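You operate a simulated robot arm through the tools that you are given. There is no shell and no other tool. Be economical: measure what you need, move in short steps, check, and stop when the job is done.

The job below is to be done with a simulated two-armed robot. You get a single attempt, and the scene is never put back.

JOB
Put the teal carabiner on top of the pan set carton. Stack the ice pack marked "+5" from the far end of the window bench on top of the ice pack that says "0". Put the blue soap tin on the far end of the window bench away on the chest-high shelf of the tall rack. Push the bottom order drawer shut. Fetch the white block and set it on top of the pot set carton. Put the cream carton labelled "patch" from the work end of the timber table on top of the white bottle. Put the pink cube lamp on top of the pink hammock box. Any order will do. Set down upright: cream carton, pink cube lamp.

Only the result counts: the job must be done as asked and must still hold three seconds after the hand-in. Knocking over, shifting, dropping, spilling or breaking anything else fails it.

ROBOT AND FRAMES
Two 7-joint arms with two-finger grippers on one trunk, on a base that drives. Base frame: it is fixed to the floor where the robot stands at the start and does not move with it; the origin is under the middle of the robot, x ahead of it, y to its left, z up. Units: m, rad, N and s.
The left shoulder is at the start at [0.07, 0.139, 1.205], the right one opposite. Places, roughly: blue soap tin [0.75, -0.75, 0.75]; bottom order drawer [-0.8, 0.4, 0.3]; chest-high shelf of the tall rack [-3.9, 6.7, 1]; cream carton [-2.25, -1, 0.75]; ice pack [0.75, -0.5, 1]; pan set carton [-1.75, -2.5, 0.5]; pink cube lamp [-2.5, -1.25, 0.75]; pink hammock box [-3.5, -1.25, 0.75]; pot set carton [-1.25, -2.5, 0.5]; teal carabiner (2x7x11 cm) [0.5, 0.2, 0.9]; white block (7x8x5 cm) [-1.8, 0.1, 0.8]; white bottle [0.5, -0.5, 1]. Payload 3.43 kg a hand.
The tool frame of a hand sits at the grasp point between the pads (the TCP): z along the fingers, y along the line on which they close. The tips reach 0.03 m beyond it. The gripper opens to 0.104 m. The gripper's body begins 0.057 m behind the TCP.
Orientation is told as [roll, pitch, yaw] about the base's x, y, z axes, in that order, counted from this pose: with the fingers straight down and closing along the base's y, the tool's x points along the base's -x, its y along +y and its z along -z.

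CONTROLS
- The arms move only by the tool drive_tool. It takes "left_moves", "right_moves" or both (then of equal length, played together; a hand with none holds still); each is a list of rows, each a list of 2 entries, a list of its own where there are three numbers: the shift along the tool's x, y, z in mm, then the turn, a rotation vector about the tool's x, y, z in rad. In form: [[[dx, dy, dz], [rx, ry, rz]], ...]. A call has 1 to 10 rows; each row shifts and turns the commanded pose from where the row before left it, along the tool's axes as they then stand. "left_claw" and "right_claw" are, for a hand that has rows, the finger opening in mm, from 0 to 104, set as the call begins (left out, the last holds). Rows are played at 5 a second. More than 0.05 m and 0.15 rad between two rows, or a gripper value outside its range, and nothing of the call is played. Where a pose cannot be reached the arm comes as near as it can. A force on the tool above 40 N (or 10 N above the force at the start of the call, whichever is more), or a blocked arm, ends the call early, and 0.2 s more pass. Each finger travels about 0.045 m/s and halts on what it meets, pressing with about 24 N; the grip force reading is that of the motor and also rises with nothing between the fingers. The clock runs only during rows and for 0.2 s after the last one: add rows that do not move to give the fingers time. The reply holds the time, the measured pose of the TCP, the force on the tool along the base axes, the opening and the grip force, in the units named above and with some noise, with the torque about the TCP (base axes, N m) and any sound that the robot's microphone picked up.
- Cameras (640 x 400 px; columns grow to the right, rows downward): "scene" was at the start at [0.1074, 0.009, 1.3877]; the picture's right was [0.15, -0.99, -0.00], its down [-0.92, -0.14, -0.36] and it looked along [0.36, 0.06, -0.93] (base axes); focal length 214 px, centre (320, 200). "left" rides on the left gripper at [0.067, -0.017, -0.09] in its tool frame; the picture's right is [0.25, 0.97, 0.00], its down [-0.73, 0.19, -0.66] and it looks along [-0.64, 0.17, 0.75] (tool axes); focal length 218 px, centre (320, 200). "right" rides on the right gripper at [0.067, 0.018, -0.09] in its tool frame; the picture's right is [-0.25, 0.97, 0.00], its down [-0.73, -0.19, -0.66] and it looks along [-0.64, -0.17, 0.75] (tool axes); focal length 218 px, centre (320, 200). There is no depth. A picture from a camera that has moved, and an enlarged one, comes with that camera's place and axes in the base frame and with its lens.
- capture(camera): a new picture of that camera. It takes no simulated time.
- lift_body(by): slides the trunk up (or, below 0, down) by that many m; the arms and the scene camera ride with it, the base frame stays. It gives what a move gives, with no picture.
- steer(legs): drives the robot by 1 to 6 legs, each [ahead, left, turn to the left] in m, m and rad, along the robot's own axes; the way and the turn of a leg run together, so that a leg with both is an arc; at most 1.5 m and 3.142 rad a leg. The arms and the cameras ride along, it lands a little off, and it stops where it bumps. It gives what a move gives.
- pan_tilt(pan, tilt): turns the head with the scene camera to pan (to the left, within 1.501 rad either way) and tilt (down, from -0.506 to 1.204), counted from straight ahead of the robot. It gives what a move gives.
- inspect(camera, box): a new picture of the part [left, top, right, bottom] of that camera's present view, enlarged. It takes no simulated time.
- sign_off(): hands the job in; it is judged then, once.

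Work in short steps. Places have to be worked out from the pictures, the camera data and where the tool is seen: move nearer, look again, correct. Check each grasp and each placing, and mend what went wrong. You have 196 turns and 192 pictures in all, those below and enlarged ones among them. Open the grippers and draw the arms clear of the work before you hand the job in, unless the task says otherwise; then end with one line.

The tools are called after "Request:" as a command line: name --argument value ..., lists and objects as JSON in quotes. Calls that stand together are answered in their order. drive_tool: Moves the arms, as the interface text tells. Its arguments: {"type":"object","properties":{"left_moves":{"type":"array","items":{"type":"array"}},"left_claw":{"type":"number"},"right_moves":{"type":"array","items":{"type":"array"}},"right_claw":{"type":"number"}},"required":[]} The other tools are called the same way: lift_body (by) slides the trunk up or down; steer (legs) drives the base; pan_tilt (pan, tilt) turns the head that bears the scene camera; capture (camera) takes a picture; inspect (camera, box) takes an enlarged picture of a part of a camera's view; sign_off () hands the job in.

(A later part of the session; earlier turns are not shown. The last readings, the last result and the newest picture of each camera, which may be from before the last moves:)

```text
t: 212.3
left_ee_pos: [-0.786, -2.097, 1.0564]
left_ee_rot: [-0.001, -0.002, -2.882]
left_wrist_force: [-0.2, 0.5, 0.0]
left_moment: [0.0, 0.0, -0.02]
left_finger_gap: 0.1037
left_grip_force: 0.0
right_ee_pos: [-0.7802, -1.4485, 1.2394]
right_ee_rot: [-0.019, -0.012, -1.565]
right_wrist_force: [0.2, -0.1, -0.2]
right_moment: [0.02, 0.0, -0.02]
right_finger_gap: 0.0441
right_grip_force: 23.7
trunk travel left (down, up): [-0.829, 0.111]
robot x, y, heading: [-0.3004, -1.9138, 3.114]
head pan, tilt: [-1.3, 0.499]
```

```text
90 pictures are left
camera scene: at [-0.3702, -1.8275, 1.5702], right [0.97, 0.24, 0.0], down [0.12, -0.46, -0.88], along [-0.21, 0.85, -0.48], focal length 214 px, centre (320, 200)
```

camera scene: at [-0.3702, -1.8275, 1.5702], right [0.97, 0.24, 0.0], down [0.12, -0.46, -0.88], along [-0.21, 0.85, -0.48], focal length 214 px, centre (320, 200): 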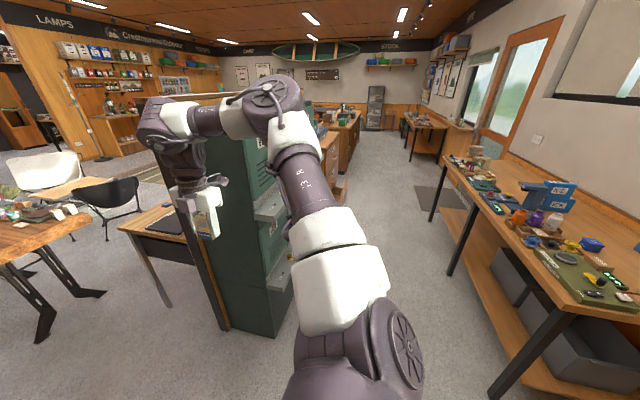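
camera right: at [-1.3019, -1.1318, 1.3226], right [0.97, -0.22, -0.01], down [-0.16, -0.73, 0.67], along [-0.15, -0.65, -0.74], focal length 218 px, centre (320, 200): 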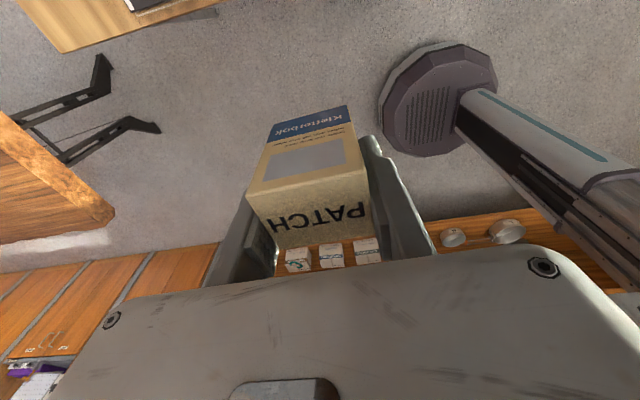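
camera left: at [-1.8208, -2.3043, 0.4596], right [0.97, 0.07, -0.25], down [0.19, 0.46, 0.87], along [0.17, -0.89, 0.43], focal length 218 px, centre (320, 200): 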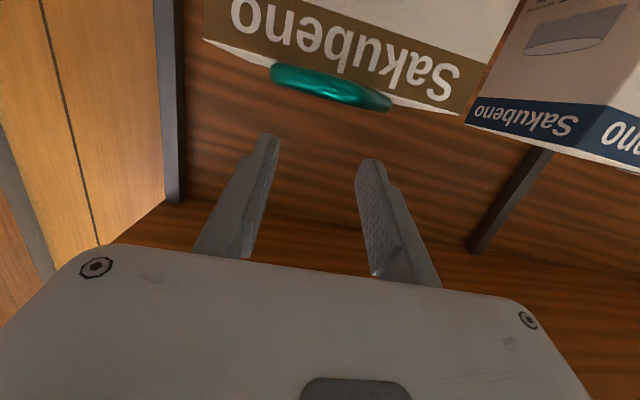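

Clear path. Turn right to face +y, drive up between bench and lockers, then turn toward the bench.

Request:
steer --legs '[[0, 0, -1.545], [0.3, -0.12, 0], [1.25, 0, 0], [0, 0, -1.37]]'

Request:
pan_tilt --pan -0.6 --tilt 0.7

Request:
capture --camera "scene"

```text
t: 227.3
left_ee_pos: [0.1566, -0.0528, 1.057]
left_ee_rot: [0.0, -0.002, 0.567]
left_wrist_force: [0.6, 0.1, 0.7]
left_moment: [-0.03, 0.03, 0.0]
left_finger_gap: 0.1041
left_grip_force: 0.1
right_ee_pos: [0.3482, -0.672, 1.2378]
right_ee_rot: [-0.019, -0.013, 1.887]
right_wrist_force: [0.0, -0.2, -0.2]
right_moment: [-0.03, -0.02, -0.01]
right_finger_gap: 0.0443
right_grip_force: 23.4
trunk travel left (down, up): [-0.829, 0.111]
robot x, y, heading: [-0.2512, -0.3755, 0.279]
head pan, tilt: [-1.3, 0.499]
```

```text
t: 228.4
left_ee_pos: [0.1576, -0.0525, 1.0555]
left_ee_rot: [0.002, -0.002, 0.567]
left_wrist_force: [0.3, -0.3, 0.2]
left_moment: [-0.02, 0.01, 0.0]
left_finger_gap: 0.1042
left_grip_force: 0.0
right_ee_pos: [0.3494, -0.6718, 1.24]
right_ee_rot: [-0.02, -0.011, 1.886]
right_wrist_force: [-0.4, 0.1, -0.8]
right_moment: [-0.01, -0.03, 0.02]
right_finger_gap: 0.0442
right_grip_force: 24.1
trunk travel left (down, up): [-0.829, 0.111]
robot x, y, heading: [-0.2529, -0.3677, 0.282]
head pan, tilt: [-0.6, 0.7]
```

```text
89 pictures are left
camera scene: at [-0.1217, -0.3834, 1.5525], right [-0.32, -0.95, 0.0], down [-0.61, 0.2, -0.76], along [0.73, -0.24, -0.64], focal length 214 px, centre (320, 200)
```

scene: 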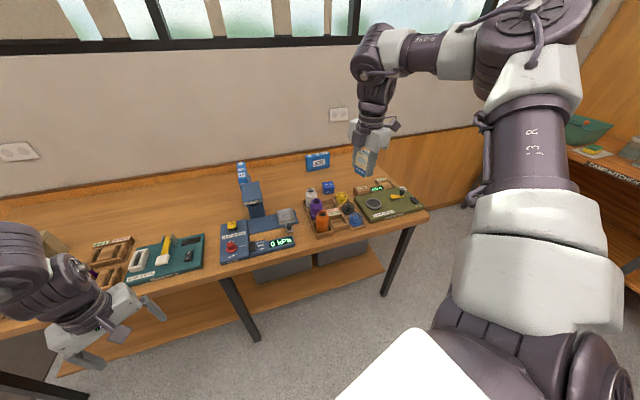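

Drive 0.20 ahead, short of the bottle, and view it with the hand camera.

Request:
steer --legs '[[0.22, 0.008, 0]]'

Request:
capture --camera "right"

Request:
inspect --camera "scene" --box '[260, 130, 420, 260]'

```text
t: 230.1
left_ee_pos: [0.3663, 0.0132, 1.057]
left_ee_rot: [-0.001, -0.005, 0.561]
left_wrist_force: [-0.3, -0.1, 0.6]
left_moment: [0.0, -0.01, -0.02]
left_finger_gap: 0.1039
left_grip_force: 0.0
right_ee_pos: [0.5552, -0.6074, 1.2413]
right_ee_rot: [-0.022, -0.013, 1.882]
right_wrist_force: [-0.5, 0.0, -0.5]
right_moment: [0.0, -0.05, 0.03]
right_finger_gap: 0.0441
right_grip_force: 23.7
trunk travel left (down, up): [-0.829, 0.111]
robot x, y, heading: [-0.0372, -0.3052, 0.276]
head pan, tilt: [-0.6, 0.7]
```

```text
88 pictures are left
camera right: at [0.5573, -0.6793, 1.3286], right [-1.0, -0.05, -0.02], down [-0.05, 0.74, 0.67], along [-0.02, 0.67, -0.74], focal length 218 px, centre (320, 200)
```

right: 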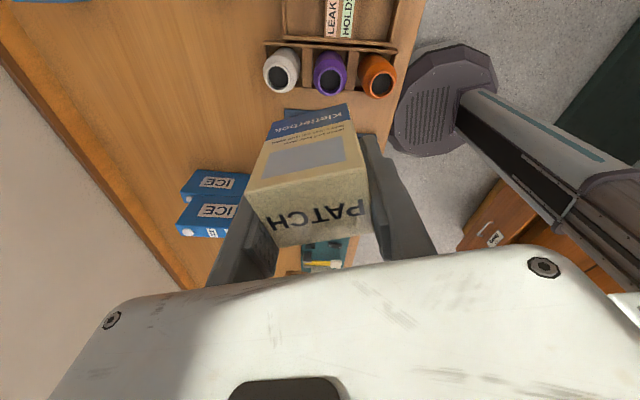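

```text
3.08 times, centred on (340, 195) of scene
camera zoom: at [0.0862, -0.3167, 1.5529], right [-0.32, -0.95, 0.0], down [-0.61, 0.21, -0.77], along [0.73, -0.25, -0.64], focal length 660 px, centre (258, 215)
```

zoom: 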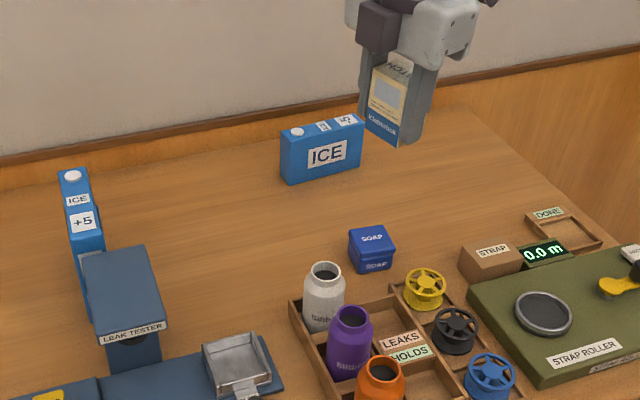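

Bottle mouth from the hand camera ≈(0.6175,-0.600), z≈0.967. Move the carton over it.

Request:
steer --legs '[[0.0616, -0.01, 0]]'

Request:
lift_body --by -0.14

Request:
capture --camera "right"

Request:
inspect --camera "scene" --box '[260, 130, 420, 260]'

```text
t: 231.0
left_ee_pos: [0.4243, 0.0198, 1.0597]
left_ee_rot: [-0.005, -0.008, 0.564]
left_wrist_force: [-1.5, -0.3, -0.1]
left_moment: [-0.02, -0.08, 0.0]
left_finger_gap: 0.1041
left_grip_force: 0.0
right_ee_pos: [0.6138, -0.5999, 1.2436]
right_ee_rot: [-0.025, -0.011, 1.881]
right_wrist_force: [-0.8, 0.1, 0.2]
right_moment: [0.03, -0.09, 0.01]
right_finger_gap: 0.0441
right_grip_force: 24.2
trunk travel left (down, up): [-0.829, 0.111]
robot x, y, heading: [0.0191, -0.2959, 0.282]
head pan, tilt: [-0.6, 0.7]
```

```text
t: 232.7
left_ee_pos: [0.4309, 0.0204, 0.9164]
left_ee_rot: [0.0, -0.003, 0.564]
left_wrist_force: [-0.3, 0.4, 0.9]
left_moment: [0.03, 0.01, 0.01]
left_finger_gap: 0.104
left_grip_force: 0.1
right_ee_pos: [0.6194, -0.5991, 1.1002]
right_ee_rot: [-0.02, -0.012, 1.882]
right_wrist_force: [-0.1, -0.6, -0.6]
right_moment: [0.0, -0.02, 0.02]
right_finger_gap: 0.0442
right_grip_force: 23.9
trunk travel left (down, up): [-0.689, 0.251]
robot x, y, heading: [0.019, -0.2944, 0.274]
head pan, tilt: [-0.6, 0.7]
```

```text
86 pictures are left
camera right: at [0.6221, -0.6705, 1.1879], right [-1.0, -0.06, -0.02], down [-0.05, 0.74, 0.67], along [-0.02, 0.67, -0.74], focal length 218 px, centre (320, 200)
```

right: 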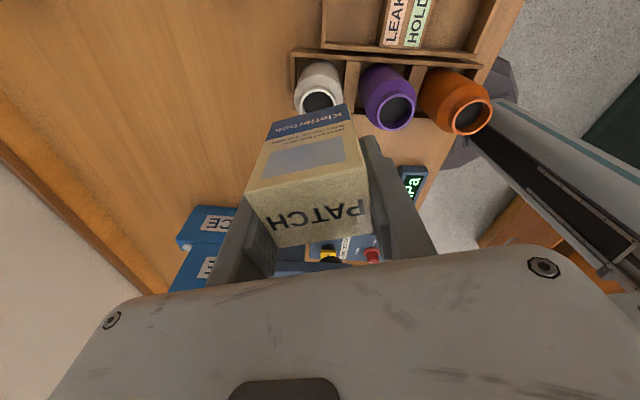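

```text
3.08 times, centred on (340, 195) of scene
camera zoom: at [0.151, -0.3084, 1.4126], right [-0.32, -0.95, 0.0], down [-0.61, 0.21, -0.77], along [0.72, -0.24, -0.64], focal length 660 px, centre (258, 215)
```

zoom: 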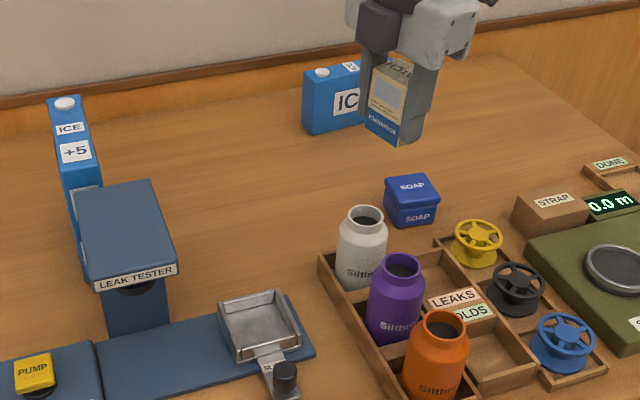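

Hand camera puts the bottle at (0.6235,-0.599), while the head view hints it may be slightly more to +y. Shift 4 mm in x, lower close to the mouth, and compare directly.

Request:
steer --legs '[[0.004, -0.001, 0]]'

Request:
lift_body --by -0.06

Request:
inspect --camera "scene" --box '[300, 120, 420, 220]'

Request:
inspect --camera "right" --box '[220, 60, 420, 200]'

```text
t: 233.4
left_ee_pos: [0.4345, 0.0212, 0.9176]
left_ee_rot: [0.001, -0.002, 0.561]
left_wrist_force: [0.3, 0.2, 0.0]
left_moment: [0.0, 0.02, 0.03]
left_finger_gap: 0.104
left_grip_force: 0.0
right_ee_pos: [0.6233, -0.5983, 1.0996]
right_ee_rot: [-0.022, -0.013, 1.881]
right_wrist_force: [-0.1, -0.1, -0.7]
right_moment: [0.04, -0.01, 0.01]
right_finger_gap: 0.0444
right_grip_force: 24.0
trunk travel left (down, up): [-0.689, 0.251]
robot x, y, heading: [0.0229, -0.2933, 0.278]
head pan, tilt: [-0.6, 0.7]
```

```text
t: 233.9
left_ee_pos: [0.4366, 0.0174, 0.9099]
left_ee_rot: [-0.012, -0.008, 0.561]
left_wrist_force: [-5.7, 3.1, 15.9]
left_moment: [-0.66, -0.04, -0.02]
left_finger_gap: 0.0978
left_grip_force: 0.1
right_ee_pos: [0.6206, -0.599, 1.0892]
right_ee_rot: [-0.021, -0.011, 1.883]
right_wrist_force: [0.2, 0.1, -1.0]
right_moment: [-0.01, -0.02, 0.02]
right_finger_gap: 0.0441
right_grip_force: 24.3
trunk travel left (down, up): [-0.677, 0.263]
robot x, y, heading: [0.0263, -0.2946, 0.272]
head pan, tilt: [-0.6, 0.7]
stopped: the force on the tool passed its limit at 55 N (the readings are from after the stop); the commanded pose is now the measured one
```

```text
4.00 times, centred on (360, 170) of scene
camera zoom: at [0.153, -0.3084, 1.4012], right [-0.32, -0.95, 0.0], down [-0.61, 0.21, -0.77], along [0.73, -0.24, -0.64], focal length 858 px, centre (160, 320)
```

zoom: 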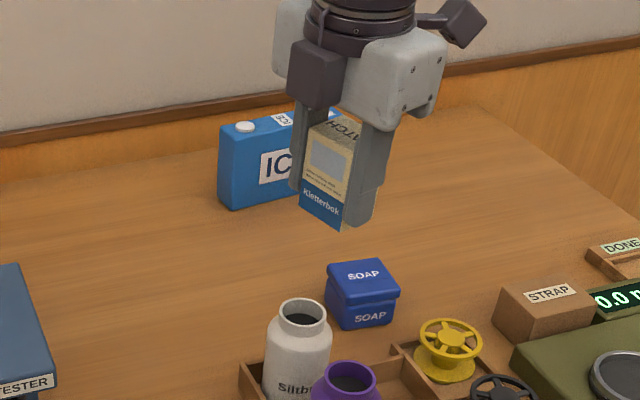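

```text
2.86 times, centred on (320, 130) of right
camera zoom: at [0.6246, -0.6702, 1.1773], right [-1.0, -0.06, -0.02], down [-0.05, 0.74, 0.67], along [-0.02, 0.67, -0.74], focal length 624 px, centre (320, 400)
```

zoom: 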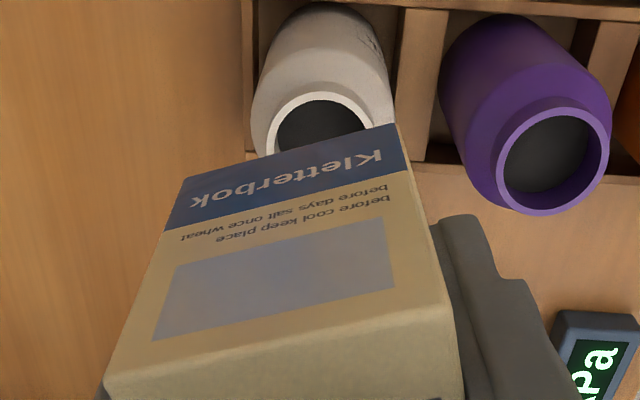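

The left hand touched the gate tester below it. Raise the left hand at once and inspect that area.

Request:
drive_tool --left_moves '[[[0, 0, -40], [0, 0, 0]], [[0, 0, -50], [0, 0, 0]], [[0, 0, -50], [0, 0, 0]], [[0, 0, -50], [0, 0, 0]]]'

Request:
capture --camera "left"

```text
t: 234.9
left_ee_pos: [0.4296, 0.0103, 1.1011]
left_ee_rot: [-0.011, -0.008, 0.563]
left_wrist_force: [-0.7, -0.4, -0.3]
left_moment: [0.05, -0.01, 0.02]
left_finger_gap: 0.1042
left_grip_force: 0.0
left hand out of reach, approached as far as the arm can: row 4
right_ee_pos: [0.622, -0.6006, 1.0891]
right_ee_rot: [-0.022, -0.01, 1.882]
right_wrist_force: [-0.8, -0.1, -0.2]
right_moment: [0.03, -0.02, -0.04]
right_finger_gap: 0.0441
right_grip_force: 23.9
trunk travel left (down, up): [-0.677, 0.263]
robot x, y, heading: [0.0248, -0.2957, 0.274]
head pan, tilt: [-0.6, 0.7]
```

```text
82 pictures are left
camera left: at [0.3797, -0.0399, 1.1911], right [-0.73, 0.68, -0.01], down [0.51, 0.55, 0.66], along [0.46, 0.48, -0.75], focal length 218 px, centre (320, 200)
```

left: 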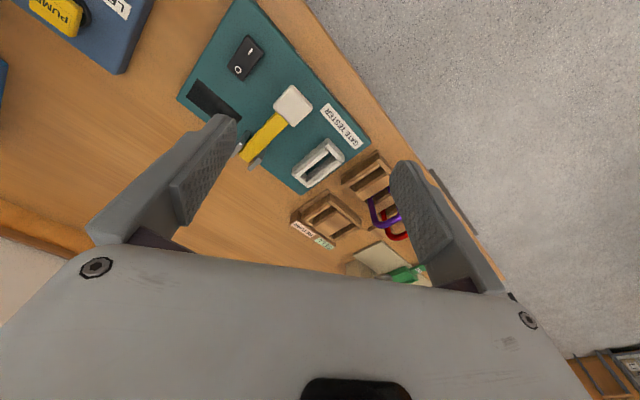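

Gate tester looks undisturbed. For the carton, estimates differ by about a centimetre, so I'll shift +5 mm in y and lower with the right arm to just above the mouth for a parallax-free look.

Request:
drive_tool --right_moves '[[[-5, 0, 20], [0, 0, 0]], [[0, 0, 15], [0, 0, 0]], [[0, 0, 10], [0, 0, 0]]]'

Request:
inspect --camera "scene" --box '[310, 150, 390, 220]'

Request:
inspect --camera "right" --box '[220, 60, 420, 200]'

```text
t: 235.7
left_ee_pos: [0.4311, 0.0116, 1.101]
left_ee_rot: [-0.011, -0.008, 0.565]
left_wrist_force: [0.3, 0.2, -0.1]
left_moment: [-0.04, 0.03, 0.02]
left_finger_gap: 0.104
left_grip_force: 0.1
right_ee_pos: [0.6227, -0.5926, 1.0452]
right_ee_rot: [-0.02, -0.015, 1.881]
right_wrist_force: [1.1, -0.2, -0.1]
right_moment: [0.0, 0.0, -0.03]
right_finger_gap: 0.0442
right_grip_force: 24.0
trunk travel left (down, up): [-0.677, 0.263]
robot x, y, heading: [0.0258, -0.2948, 0.276]
head pan, tilt: [-0.6, 0.7]
```

```text
5.71 times, centred on (350, 185) of scene
camera zoom: at [0.1565, -0.3078, 1.401], right [-0.32, -0.95, 0.0], down [-0.61, 0.21, -0.76], along [0.72, -0.24, -0.64], focal length 1226 px, centre (149, 286)
```

zoom: 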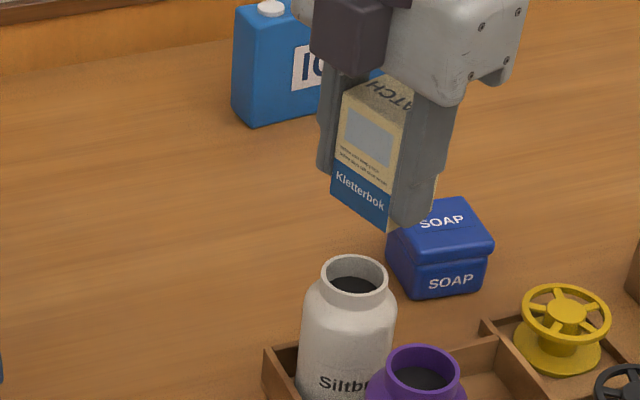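

```text
2.86 times, centred on (320, 130) of right
camera zoom: at [0.6251, -0.6637, 1.1326], right [-1.0, -0.06, -0.02], down [-0.05, 0.74, 0.67], along [-0.03, 0.67, -0.74], focal length 624 px, centre (320, 400)
```

zoom: 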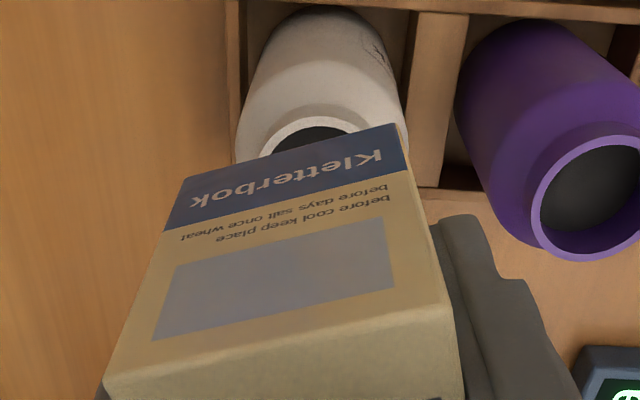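

Both views now suggest the bottle is ~4 mm more in +y and −x. Shift and creep down more.

Request:
drive_tool --right_moves '[[[-5, 3, 0], [0, 0, 0]], [[0, 0, 10], [0, 0, 0]], [[0, 0, 6], [0, 0, 0]]]'

Request:
inspect --camera "scene" --box '[310, 150, 390, 220]'

```text
t: 236.5
left_ee_pos: [0.4309, 0.011, 1.099]
left_ee_rot: [-0.01, -0.007, 0.565]
left_wrist_force: [-0.1, -0.2, -0.2]
left_moment: [0.03, -0.01, 0.03]
left_finger_gap: 0.1039
left_grip_force: 0.0
right_ee_pos: [0.6184, -0.5883, 1.0272]
right_ee_rot: [-0.018, -0.011, 1.882]
right_wrist_force: [-0.7, 0.1, -0.2]
right_moment: [0.02, 0.01, 0.02]
right_finger_gap: 0.0443
right_grip_force: 24.2
trunk travel left (down, up): [-0.677, 0.263]
robot x, y, heading: [0.0257, -0.2975, 0.279]
head pan, tilt: [-0.6, 0.7]
```

```text
5.71 times, centred on (350, 185) of scene
camera zoom: at [0.156, -0.3084, 1.401], right [-0.32, -0.95, 0.0], down [-0.61, 0.21, -0.76], along [0.72, -0.24, -0.64], focal length 1226 px, centre (149, 286)
```

zoom: 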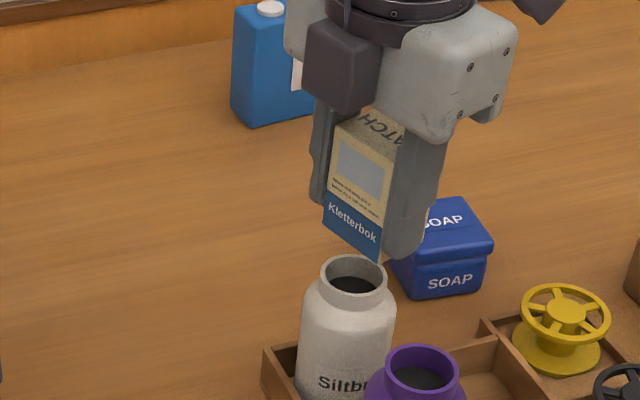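

The head view suggests ~1 cm more +y still. Move +4 mm in y, then creep down to contact and use the torque reading to find the offset.

Request:
drive_tool --right_moves '[[[-4, -1, 4], [0, 0, 0]], [[0, 0, 3], [0, 0, 0]], [[0, 0, 3], [0, 0, 0]]]'

Request:
drive_tool --right_moves '[[[0, 0, 2], [0, 0, 0]], [[0, 0, 2], [0, 0, 0]], [[0, 0, 2], [0, 0, 0]]]'

Request:
inspect --camera "scene" --box '[310, 150, 390, 220]'

Request:
inspect --camera "right" --box '[220, 60, 420, 200]'

```text
t: 237.3
left_ee_pos: [0.4308, 0.0127, 1.0995]
left_ee_rot: [-0.01, -0.007, 0.563]
left_wrist_force: [0.5, -0.1, -0.4]
left_moment: [-0.02, -0.03, 0.03]
left_finger_gap: 0.1041
left_grip_force: 0.1
right_ee_pos: [0.619, -0.5841, 1.017]
right_ee_rot: [-0.018, -0.011, 1.881]
right_wrist_force: [-0.3, -0.8, -0.8]
right_moment: [0.0, 0.04, 0.02]
right_finger_gap: 0.0442
right_grip_force: 23.6
trunk travel left (down, up): [-0.677, 0.263]
robot x, y, heading: [0.0242, -0.295, 0.272]
head pan, tilt: [-0.6, 0.7]
```

```text
t: 238.1
left_ee_pos: [0.431, 0.0115, 1.0996]
left_ee_rot: [-0.011, -0.006, 0.565]
left_wrist_force: [0.7, 0.3, -0.3]
left_moment: [0.0, 0.03, 0.03]
left_finger_gap: 0.1039
left_grip_force: 0.0
right_ee_pos: [0.6187, -0.5852, 1.0106]
right_ee_rot: [-0.019, -0.012, 1.881]
right_wrist_force: [0.1, 0.1, -1.1]
right_moment: [0.04, 0.02, -0.03]
right_finger_gap: 0.044
right_grip_force: 23.9
trunk travel left (down, up): [-0.677, 0.263]
robot x, y, heading: [0.0255, -0.2947, 0.274]
head pan, tilt: [-0.6, 0.7]
```

```text
5.71 times, centred on (350, 185) of scene
camera zoom: at [0.1559, -0.3082, 1.401], right [-0.32, -0.95, 0.0], down [-0.61, 0.21, -0.76], along [0.72, -0.24, -0.64], focal length 1226 px, centre (149, 286)
```

zoom: 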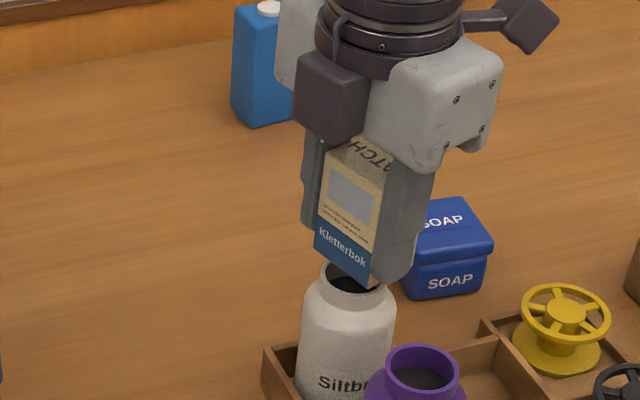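

```text
2.86 times, centred on (320, 130) of right
camera zoom: at [0.6214, -0.656, 1.0992], right [-1.0, -0.06, -0.02], down [-0.05, 0.74, 0.67], along [-0.03, 0.67, -0.74], focal length 624 px, centre (320, 400)
```

zoom: 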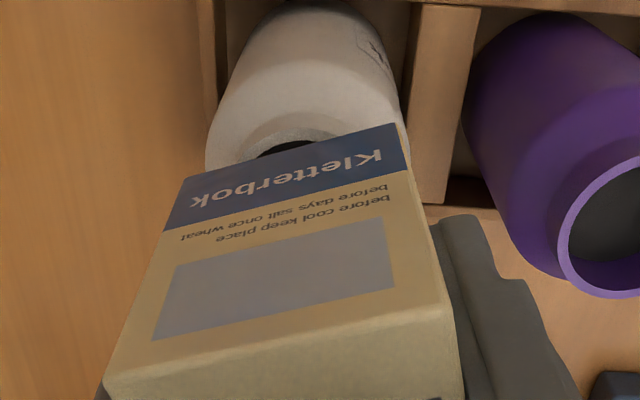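

Combining both views: the carton sits a few mm to tool +x in the grip, so it needs ≈(+3,+5.5) mm. Shift, then creep to contact.

Request:
drive_tool --right_moves '[[[-4.3, -4.5, 0], [0, 0, 0]], [[0, 0, 3], [0, 0, 0]], [[0, 0, 3], [0, 0, 0]]]'

Request:
drive_tool --right_moves '[[[0, 0, 2], [0, 0, 0]], [[0, 0, 1.5], [0, 0, 0]], [[0, 0, 1.5], [0, 0, 0]]]'

Request:
inspect --camera "scene" --box '[310, 150, 390, 220]'

```text
t: 238.9
left_ee_pos: [0.4317, 0.0119, 1.1008]
left_ee_rot: [-0.011, -0.009, 0.564]
left_wrist_force: [0.0, 0.0, -0.6]
left_moment: [-0.01, 0.0, 0.01]
left_finger_gap: 0.1038
left_grip_force: 0.1
right_ee_pos: [0.6217, -0.5779, 1.0059]
right_ee_rot: [-0.02, -0.012, 1.881]
right_wrist_force: [-0.1, 0.4, -1.4]
right_moment: [0.03, 0.01, -0.01]
right_finger_gap: 0.0442
right_grip_force: 24.0
trunk travel left (down, up): [-0.677, 0.263]
robot x, y, heading: [0.0262, -0.2959, 0.278]
head pan, tilt: [-0.6, 0.7]
```

```text
t: 239.7
left_ee_pos: [0.4317, 0.0118, 1.0999]
left_ee_rot: [-0.011, -0.008, 0.565]
left_wrist_force: [0.1, -0.1, 0.0]
left_moment: [0.01, 0.01, -0.01]
left_finger_gap: 0.1039
left_grip_force: 0.1
right_ee_pos: [0.6223, -0.5788, 1.0001]
right_ee_rot: [-0.019, -0.012, 1.883]
right_wrist_force: [0.5, 0.0, -0.6]
right_moment: [0.03, 0.01, -0.03]
right_finger_gap: 0.0444
right_grip_force: 23.4
trunk travel left (down, up): [-0.677, 0.263]
robot x, y, heading: [0.024, -0.2943, 0.277]
head pan, tilt: [-0.6, 0.7]
```

```text
5.71 times, centred on (350, 185) of scene
camera zoom: at [0.1559, -0.3082, 1.401], right [-0.32, -0.95, 0.0], down [-0.61, 0.21, -0.76], along [0.72, -0.24, -0.64], focal length 1226 px, centre (149, 286)
```

zoom: 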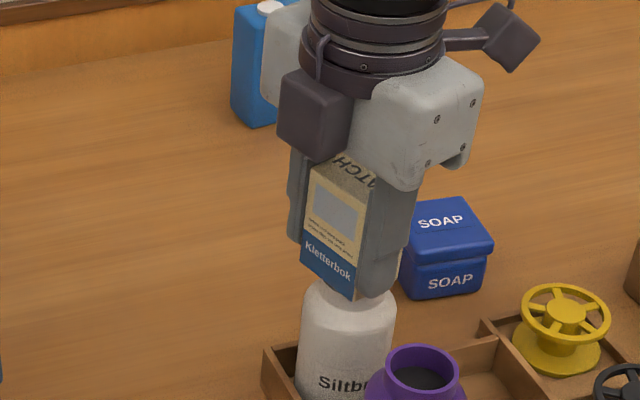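

Column alignment is now exact. Creep to contact.

Request:
drive_tool --right_moves '[[[0, 0, 1.5], [0, 0, 0]], [[0, 0, 1.5], [0, 0, 0]]]'

Request:
drive_tool --right_moves '[[[0, 0, 1.5], [0, 0, 0]], [[0, 0, 1.5], [0, 0, 0]]]'

```text
t: 240.3
left_ee_pos: [0.4305, 0.0117, 1.1002]
left_ee_rot: [-0.013, -0.009, 0.564]
left_wrist_force: [0.2, -0.1, -0.4]
left_moment: [0.02, 0.02, 0.0]
left_finger_gap: 0.1041
left_grip_force: 0.1
right_ee_pos: [0.6228, -0.5785, 0.9982]
right_ee_rot: [-0.024, -0.01, 1.881]
right_wrist_force: [1.4, -3.9, 10.2]
right_moment: [-0.37, 0.1, 0.08]
right_finger_gap: 0.044
right_grip_force: 23.8
trunk travel left (down, up): [-0.677, 0.263]
robot x, y, heading: [0.0256, -0.2949, 0.278]
head pan, tilt: [-0.6, 0.7]
```

```text
t: 240.9
left_ee_pos: [0.4282, 0.0124, 1.1025]
left_ee_rot: [-0.013, -0.009, 0.562]
left_wrist_force: [0.2, -0.6, 0.3]
left_moment: [0.05, -0.02, -0.01]
left_finger_gap: 0.1041
left_grip_force: 0.0
right_ee_pos: [0.6214, -0.5782, 0.9974]
right_ee_rot: [-0.026, -0.008, 1.883]
right_wrist_force: [2.9, -3.4, 28.5]
right_moment: [-0.62, 0.23, 0.08]
right_finger_gap: 0.0443
right_grip_force: 23.7
trunk travel left (down, up): [-0.677, 0.263]
robot x, y, heading: [0.0276, -0.2986, 0.275]
head pan, tilt: [-0.6, 0.7]
```

Contact (28 N). The torque suggests the contact centre is toward −y. Check both views at zero gap.

Request:
inspect --camera "right" --box '[220, 60, 420, 200]'

Request:
inspect --camera "scene" --box '[325, 170, 375, 210]'

```text
2.86 times, centred on (320, 130) of right
camera zoom: at [0.6228, -0.6492, 1.0861], right [-1.0, -0.06, -0.02], down [-0.06, 0.74, 0.67], along [-0.02, 0.67, -0.74], focal length 624 px, centre (320, 400)
```

zoom: 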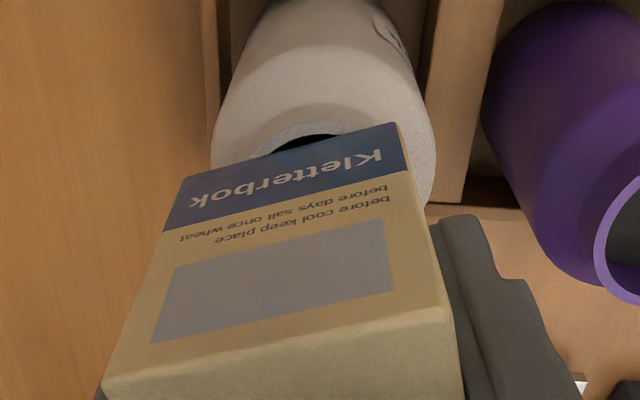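

```text
10.00 times, centred on (350, 190) of scene
camera zoom: at [0.1522, -0.3068, 1.4017], right [-0.32, -0.95, 0.0], down [-0.61, 0.2, -0.77], along [0.73, -0.25, -0.64], focal length 2145 px, centre (20, 300)
```

zoom: 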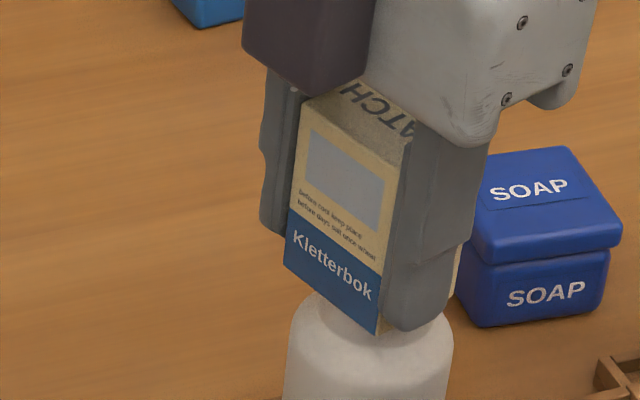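

Both views show the carton centred on the mouth within ~2 mm. Ease off slightly, then release.

Request:
drive_tool --right_moves '[[[0, 0, -1.5], [0, 0, 0]], [[0, 0, 0], [0, 0, 0]]]'

Request:
drive_tool --right_moves '[[[0, 0, 0], [0, 0, 0]], [[0, 0, 0], [0, 0, 0]], [[0, 0, 0], [0, 0, 0]]]' --right_claw 70

Request:
inspect --camera "scene" --box '[325, 160, 385, 210]'

```text
t: 241.5
left_ee_pos: [0.4283, 0.0134, 1.0999]
left_ee_rot: [-0.013, -0.008, 0.564]
left_wrist_force: [-0.3, -0.8, -0.2]
left_moment: [-0.02, -0.03, 0.01]
left_finger_gap: 0.1038
left_grip_force: 0.1
right_ee_pos: [0.621, -0.5783, 0.9982]
right_ee_rot: [-0.021, -0.011, 1.883]
right_wrist_force: [3.8, -1.2, 20.6]
right_moment: [-0.33, 0.14, 0.04]
right_finger_gap: 0.0442
right_grip_force: 24.5
trunk travel left (down, up): [-0.677, 0.263]
robot x, y, heading: [0.0235, -0.2958, 0.279]
head pan, tilt: [-0.6, 0.7]
```

```text
t: 242.3
left_ee_pos: [0.4323, 0.0119, 1.0997]
left_ee_rot: [-0.011, -0.008, 0.563]
left_wrist_force: [1.1, 0.7, 0.5]
left_moment: [0.04, 0.0, -0.04]
left_finger_gap: 0.104
left_grip_force: 0.0
right_ee_pos: [0.6231, -0.5793, 0.995]
right_ee_rot: [-0.019, -0.012, 1.882]
right_wrist_force: [0.8, 0.6, -0.6]
right_moment: [0.0, -0.02, 0.0]
right_finger_gap: 0.0701
right_grip_force: 0.1
trunk travel left (down, up): [-0.677, 0.263]
robot x, y, heading: [0.0264, -0.2951, 0.274]
head pan, tilt: [-0.6, 0.7]
```

```text
8.00 times, centred on (355, 185) of scene
camera zoom: at [0.1563, -0.3084, 1.4009], right [-0.32, -0.95, 0.0], down [-0.61, 0.21, -0.76], along [0.72, -0.24, -0.64], focal length 1716 px, centre (40, 320)
```

zoom: 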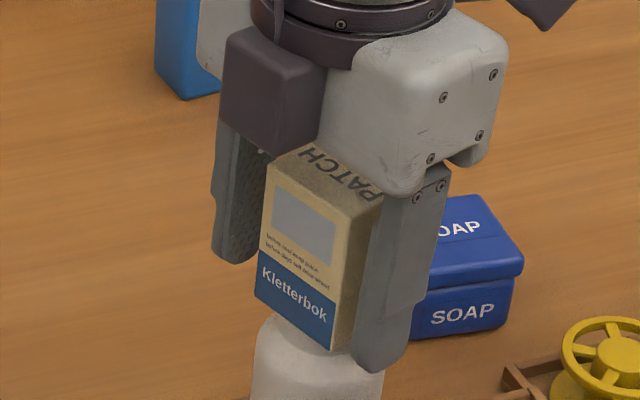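

The carton stands upright on the bottle. Rise straight up.

Request:
drive_tool --right_moves '[[[0, 0, -20], [0, 0, 0]], [[0, 0, -30], [0, 0, 0]], [[0, 0, -40], [0, 0, 0]], [[0, 0, -40], [0, 0, 0]]]'

Request:
lift_body --by 0.1

Request:
capture --camera "right"

Request:
inspect --camera "scene" --box '[300, 160, 400, 250]'

```text
t: 243.3
left_ee_pos: [0.4296, 0.0136, 1.0994]
left_ee_rot: [-0.013, -0.008, 0.564]
left_wrist_force: [-0.5, -0.1, -0.7]
left_moment: [0.0, 0.0, -0.01]
left_finger_gap: 0.1038
left_grip_force: 0.1
right_ee_pos: [0.6198, -0.5805, 1.1296]
right_ee_rot: [-0.019, -0.009, 1.882]
right_wrist_force: [0.1, -0.3, -0.8]
right_moment: [-0.01, 0.0, 0.0]
right_finger_gap: 0.0698
right_grip_force: 0.0
trunk travel left (down, up): [-0.677, 0.263]
robot x, y, heading: [0.0235, -0.2975, 0.277]
head pan, tilt: [-0.6, 0.7]
```

```text
t: 244.6
left_ee_pos: [0.4322, 0.0115, 1.2006]
left_ee_rot: [-0.011, -0.008, 0.564]
left_wrist_force: [0.0, 0.1, 0.1]
left_moment: [0.01, -0.01, -0.04]
left_finger_gap: 0.1039
left_grip_force: 0.0
right_ee_pos: [0.6215, -0.5809, 1.2264]
right_ee_rot: [-0.02, -0.011, 1.883]
right_wrist_force: [-0.7, 0.6, 0.6]
right_moment: [0.02, 0.02, 0.03]
right_finger_gap: 0.07
right_grip_force: 0.1
trunk travel left (down, up): [-0.777, 0.163]
robot x, y, heading: [0.024, -0.2917, 0.277]
head pan, tilt: [-0.6, 0.7]
```

```text
72 pictures are left
camera right: at [0.6234, -0.6518, 1.3156], right [-1.0, -0.06, -0.02], down [-0.05, 0.74, 0.67], along [-0.03, 0.67, -0.74], focal length 218 px, centre (320, 200)
```

right: 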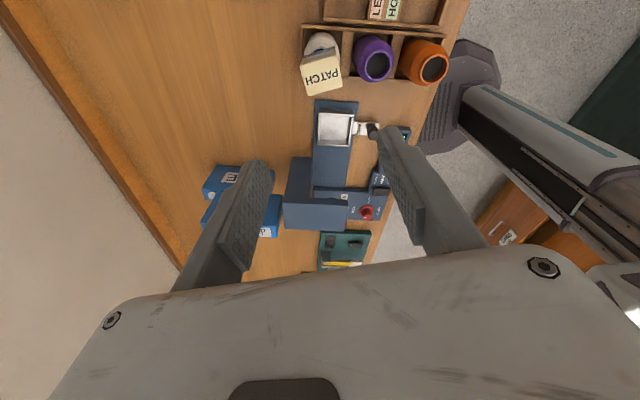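

```text
4.44 times, centred on (350, 205) of scene
camera zoom: at [0.156, -0.3081, 1.501], right [-0.32, -0.95, 0.0], down [-0.61, 0.21, -0.76], along [0.72, -0.24, -0.64], focal length 953 px, centre (187, 178)
```

zoom: 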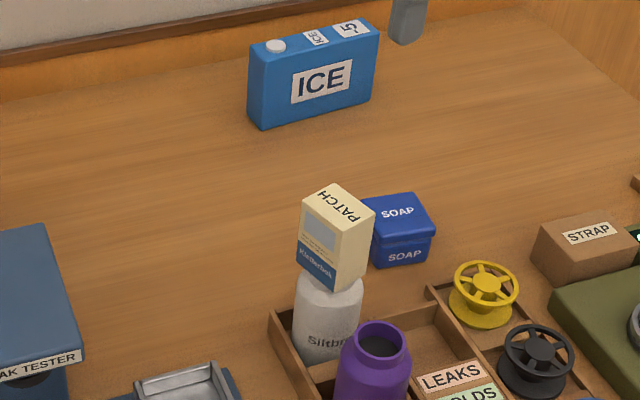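

Carton placed. Now the soap tin at ≈(0.722,-0.715), yaw ≈-0.17. Slide the base right, turn the wrist to yaw 1.40, and look.

Request:
steer --legs '[[0.06, -0.156, 0]]'

Request:
drive_tool --right_moves '[[[0, 0, 0], [0, 0, 0.12]], [[0, 0, 0], [0, 0, 0.12]], [[0, 0, 0], [0, 0, 0.12]], [[0, 0, 0], [0, 0, 0.12]]]' --right_claw 90

Request:
capture --camera "right"

```text
t: 246.1
left_ee_pos: [0.5289, -0.1199, 1.2005]
left_ee_rot: [-0.012, -0.008, 0.567]
left_wrist_force: [-0.1, 0.0, 0.2]
left_moment: [0.02, -0.01, -0.01]
left_finger_gap: 0.104
left_grip_force: 0.1
right_ee_pos: [0.7205, -0.7121, 1.2299]
right_ee_rot: [-0.021, -0.009, 1.884]
right_wrist_force: [0.0, 0.3, 0.7]
right_moment: [-0.03, -0.02, 0.01]
right_finger_gap: 0.0697
right_grip_force: 0.1
trunk travel left (down, up): [-0.777, 0.163]
robot x, y, heading: [0.1267, -0.4317, 0.279]
head pan, tilt: [-0.6, 0.7]
```

```text
t: 247.1
left_ee_pos: [0.5325, -0.1231, 1.2011]
left_ee_rot: [-0.01, -0.008, 0.566]
left_wrist_force: [0.7, 0.3, -0.1]
left_moment: [-0.04, 0.0, -0.02]
left_finger_gap: 0.1038
left_grip_force: 0.1
right_ee_pos: [0.7223, -0.7134, 1.2278]
right_ee_rot: [-0.013, -0.019, 1.403]
right_wrist_force: [0.0, -0.3, -0.3]
right_moment: [0.02, -0.03, -0.03]
right_finger_gap: 0.09
right_grip_force: 0.2
trunk travel left (down, up): [-0.777, 0.163]
robot x, y, heading: [0.1275, -0.4309, 0.279]
head pan, tilt: [-0.6, 0.7]
```

```text
70 pictures are left
camera right: at [0.6928, -0.7795, 1.3156], right [-0.91, 0.41, -0.01], down [0.3, 0.68, 0.67], along [0.28, 0.61, -0.74], focal length 218 px, centre (320, 200)
```

right: 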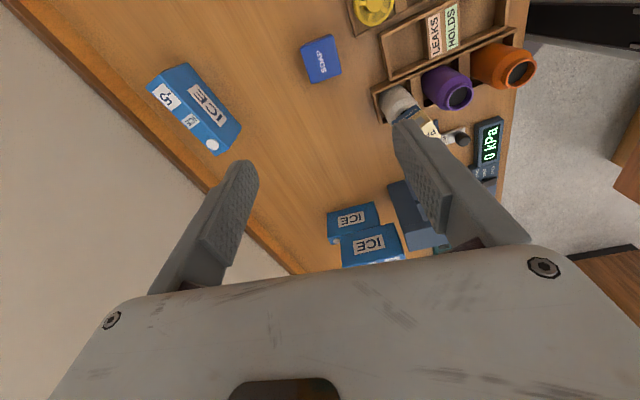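

Soap centre ≈(0.7214,-0.72). Lower with the right arm 180 mm (keeping the left hand high), then re-check.

Request:
drive_tool --right_moves '[[[6, 0, 45], [0, 0, 0]], [[0, 0, 45], [0, 0, 0]], [[0, 0, 45], [0, 0, 0]], [[0, 0, 45], [0, 0, 0]], [[0, 0, 30], [0, 0, 0]]]'

Request:
capture --camera "right"

```text
t: 248.3
left_ee_pos: [0.5326, -0.1235, 1.1995]
left_ee_rot: [-0.011, -0.007, 0.569]
left_wrist_force: [0.1, -0.7, -0.4]
left_moment: [0.02, 0.01, 0.04]
left_finger_gap: 0.104
left_grip_force: 0.1
right_ee_pos: [0.7274, -0.7175, 1.0167]
right_ee_rot: [-0.012, -0.021, 1.405]
right_wrist_force: [0.0, 0.0, -0.1]
right_moment: [0.02, -0.01, -0.01]
right_finger_gap: 0.09
right_grip_force: 0.1
trunk travel left (down, up): [-0.777, 0.163]
robot x, y, heading: [0.1256, -0.4304, 0.273]
head pan, tilt: [-0.6, 0.7]
```

```text
69 pictures are left
camera right: at [0.6974, -0.7824, 1.1044], right [-0.91, 0.41, -0.01], down [0.3, 0.68, 0.67], along [0.28, 0.61, -0.74], focal length 218 px, centre (320, 200)
```

right: 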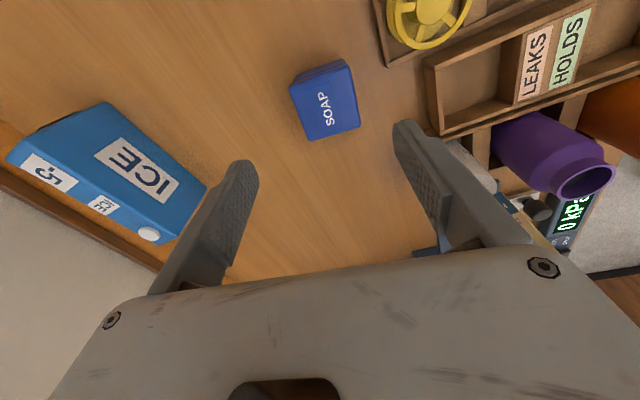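

Correct by 7 mm and lower to grip height.

Request:
drive_tool --right_moves '[[[3, 7, 40], [0, 0, 0]], [[0, 0, 40], [0, 0, 0]], [[0, 0, 35], [0, 0, 0]], [[0, 0, 24], [0, 0, 0]]]'

Request:
capture --camera "right"

```text
t: 249.3
left_ee_pos: [0.5318, -0.1223, 1.1985]
left_ee_rot: [-0.012, -0.007, 0.568]
left_wrist_force: [-0.2, 0.0, -0.2]
left_moment: [0.0, -0.01, 0.02]
left_finger_gap: 0.104
left_grip_force: 0.0
right_ee_pos: [0.7091, -0.7163, 0.9037]
right_ee_rot: [-0.014, -0.02, 1.405]
right_wrist_force: [-0.2, -0.3, -0.2]
right_moment: [0.02, 0.0, 0.01]
right_finger_gap: 0.09
right_grip_force: 0.0
right hand out of reach, approached as far as the arm can: row 3, 4
trunk travel left (down, up): [-0.777, 0.163]
robot x, y, heading: [0.1295, -0.428, 0.279]
head pan, tilt: [-0.6, 0.7]
```

```text
68 pictures are left
camera right: at [0.6794, -0.782, 0.991], right [-0.91, 0.41, -0.01], down [0.3, 0.68, 0.67], along [0.28, 0.61, -0.74], focal length 218 px, centre (320, 200)
```

right: 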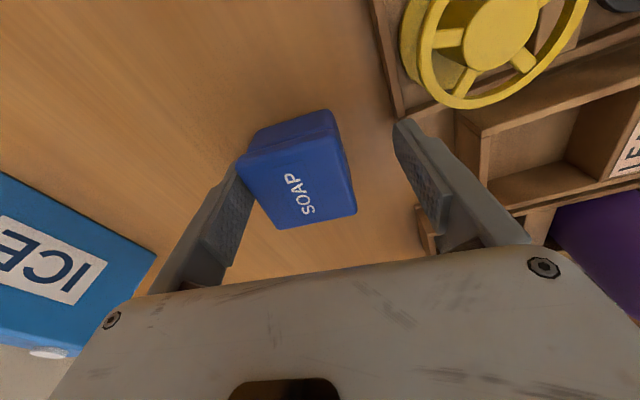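

The arm ran to its limit; make up the 11 mm with the base and lower the last 27 mm with the trunk, then grip.

Request:
steer --legs '[[0.011, -0.006, 0]]'

Request:
lift_body --by -0.027

Request:
drive_tool --right_moves '[[[0, 0, 0], [0, 0, 0]], [[0, 0, 0], [0, 0, 0]], [[0, 0, 0], [0, 0, 0]], [[0, 0, 0], [0, 0, 0]], [[0, 0, 0], [0, 0, 0]]]' --right_claw 30

Request:
capture --camera "right"

```text
t: 250.0
left_ee_pos: [0.541, -0.125, 1.2006]
left_ee_rot: [-0.012, -0.009, 0.567]
left_wrist_force: [-0.6, -0.7, -0.2]
left_moment: [0.01, -0.05, 0.04]
left_finger_gap: 0.1039
left_grip_force: 0.0
right_ee_pos: [0.7189, -0.7202, 0.9043]
right_ee_rot: [-0.015, -0.02, 1.405]
right_wrist_force: [0.7, 0.6, 0.9]
right_moment: [0.02, -0.04, 0.0]
right_finger_gap: 0.0903
right_grip_force: 0.0
trunk travel left (down, up): [-0.777, 0.163]
robot x, y, heading: [0.1393, -0.4328, 0.275]
head pan, tilt: [-0.6, 0.7]
```

```text
t: 250.5
left_ee_pos: [0.543, -0.1251, 1.1825]
left_ee_rot: [-0.012, -0.009, 0.567]
left_wrist_force: [-0.9, 0.6, 0.0]
left_moment: [-0.01, 0.01, 0.01]
left_finger_gap: 0.1039
left_grip_force: 0.1
right_ee_pos: [0.7205, -0.7183, 0.8877]
right_ee_rot: [-0.007, -0.019, 1.405]
right_wrist_force: [0.2, 0.2, 0.0]
right_moment: [-0.02, 0.02, 0.05]
right_finger_gap: 0.0899
right_grip_force: 0.1
trunk travel left (down, up): [-0.76, 0.18]
robot x, y, heading: [0.138, -0.4342, 0.276]
head pan, tilt: [-0.6, 0.7]
stopped: the force on the tool passed its limit at 58 N (the readings are from after the stop); the commanded pose is now the measured one
```

```text
t: 251.7
left_ee_pos: [0.5449, -0.1263, 1.1825]
left_ee_rot: [-0.01, -0.007, 0.566]
left_wrist_force: [0.1, 1.2, 0.8]
left_moment: [-0.01, 0.05, 0.02]
left_finger_gap: 0.1041
left_grip_force: 0.1
right_ee_pos: [0.7204, -0.7194, 0.8867]
right_ee_rot: [-0.005, -0.019, 1.405]
right_wrist_force: [0.2, -0.3, 0.4]
right_moment: [0.05, 0.02, -0.01]
right_finger_gap: 0.0562
right_grip_force: 24.1
trunk travel left (down, up): [-0.76, 0.18]
robot x, y, heading: [0.1379, -0.4345, 0.277]
head pan, tilt: [-0.6, 0.7]
```

```text
67 pictures are left
camera right: at [0.692, -0.7852, 0.9748], right [-0.91, 0.41, 0.0], down [0.3, 0.68, 0.67], along [0.28, 0.61, -0.74], focal length 218 px, centre (320, 200)
```

right: 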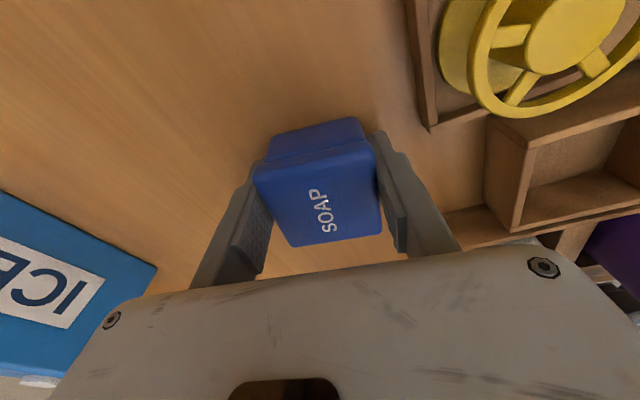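

Soap gripped (56 mm). Lift by the trunk and check the scene.

Request:
lift_body --by 0.17

Request:
drive_tool --right_moves '[[[0, 0, -40], [0, 0, 0]], [[0, 0, -40], [0, 0, 0]], [[0, 0, -40], [0, 0, 0]], [[0, 0, -40], [0, 0, 0]]]'

Request:
capture --camera "scene"

```text
t: 253.7
left_ee_pos: [0.545, -0.1255, 1.3518]
left_ee_rot: [-0.011, -0.007, 0.569]
left_wrist_force: [0.2, -1.0, 0.6]
left_moment: [0.03, 0.03, -0.01]
left_finger_gap: 0.1036
left_grip_force: 0.0
right_ee_pos: [0.7221, -0.7198, 1.0575]
right_ee_rot: [-0.004, -0.018, 1.405]
right_wrist_force: [-0.8, 0.4, -1.6]
right_moment: [0.0, -0.01, -0.04]
right_finger_gap: 0.0563
right_grip_force: 24.2
trunk travel left (down, up): [-0.93, 0.01]
robot x, y, heading: [0.1388, -0.4307, 0.278]
head pan, tilt: [-0.6, 0.7]
```

```text
t: 254.7
left_ee_pos: [0.5422, -0.1254, 1.352]
left_ee_rot: [-0.009, -0.007, 0.567]
left_wrist_force: [0.3, -0.1, -0.7]
left_moment: [0.01, 0.0, 0.0]
left_finger_gap: 0.1041
left_grip_force: 0.1
right_ee_pos: [0.7193, -0.7225, 1.2177]
right_ee_rot: [-0.008, -0.02, 1.405]
right_wrist_force: [0.1, 1.4, -0.9]
right_moment: [-0.03, -0.03, 0.01]
right_finger_gap: 0.0564
right_grip_force: 23.8
trunk travel left (down, up): [-0.93, 0.01]
robot x, y, heading: [0.1392, -0.4313, 0.277]
head pan, tilt: [-0.6, 0.7]
```

```text
66 pictures are left
camera scene: at [0.2683, -0.4463, 1.6538], right [-0.32, -0.95, 0.0], down [-0.61, 0.2, -0.77], along [0.73, -0.24, -0.64], focal length 214 px, centre (320, 200)
```

scene: 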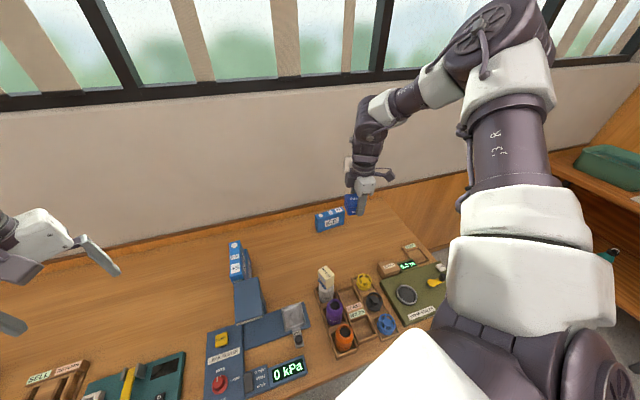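

Everything stands. Now the bottom order drawer: back off, turn left and look toward (-0.8,0.4).

Request:
steer --legs '[[-0.25, 0, 0], [0, 0.2, 0], [0, 0, 1.3]]'

Request:
pan_tilt --pan 0.7 --tilt 0.7

Request:
capture --camera "scene"

```text
t: 260.9
left_ee_pos: [-0.3596, 0.1549, 1.3524]
left_ee_rot: [-0.009, -0.005, 1.89]
left_wrist_force: [0.4, -0.1, 0.1]
left_moment: [0.01, -0.03, 0.06]
left_finger_gap: 0.1039
left_grip_force: 0.1
right_ee_pos: [0.2616, 0.181, 1.2164]
right_ee_rot: [-0.006, -0.018, 2.727]
right_wrist_force: [-0.3, -0.2, -1.8]
right_moment: [-0.01, 0.02, -0.02]
right_finger_gap: 0.0562
right_grip_force: 23.9
trunk travel left (down, up): [-0.93, 0.01]
robot x, y, heading: [-0.1622, -0.3129, 1.599]
head pan, tilt: [-0.6, 0.7]
```

```text
t: 262.4
left_ee_pos: [-0.3602, 0.1555, 1.3523]
left_ee_rot: [-0.01, -0.006, 1.891]
left_wrist_force: [0.5, -0.2, -0.6]
left_moment: [0.0, -0.02, -0.01]
left_finger_gap: 0.1041
left_grip_force: 0.0
right_ee_pos: [0.2607, 0.1812, 1.2178]
right_ee_rot: [-0.005, -0.021, 2.729]
right_wrist_force: [-0.2, 0.1, -1.5]
right_moment: [-0.01, 0.0, 0.01]
right_finger_gap: 0.0562
right_grip_force: 23.8
trunk travel left (down, up): [-0.93, 0.01]
robot x, y, heading: [-0.161, -0.3144, 1.605]
head pan, tilt: [0.7, 0.7]
```

```text
65 pictures are left
camera scene: at [-0.217, -0.1985, 1.6537], right [0.75, 0.67, 0.0], down [0.43, -0.48, -0.76], along [-0.51, 0.57, -0.64], focal length 214 px, centre (320, 200)
```

scene: 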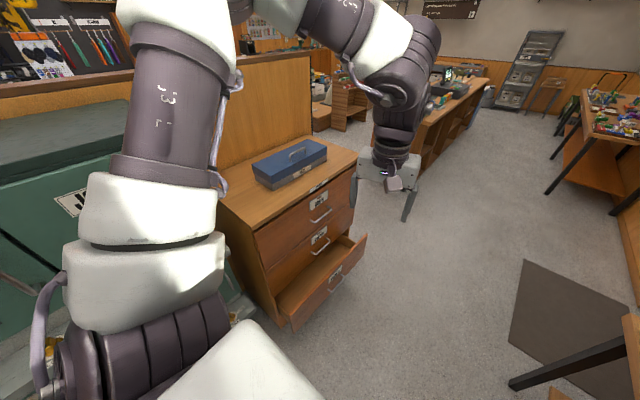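

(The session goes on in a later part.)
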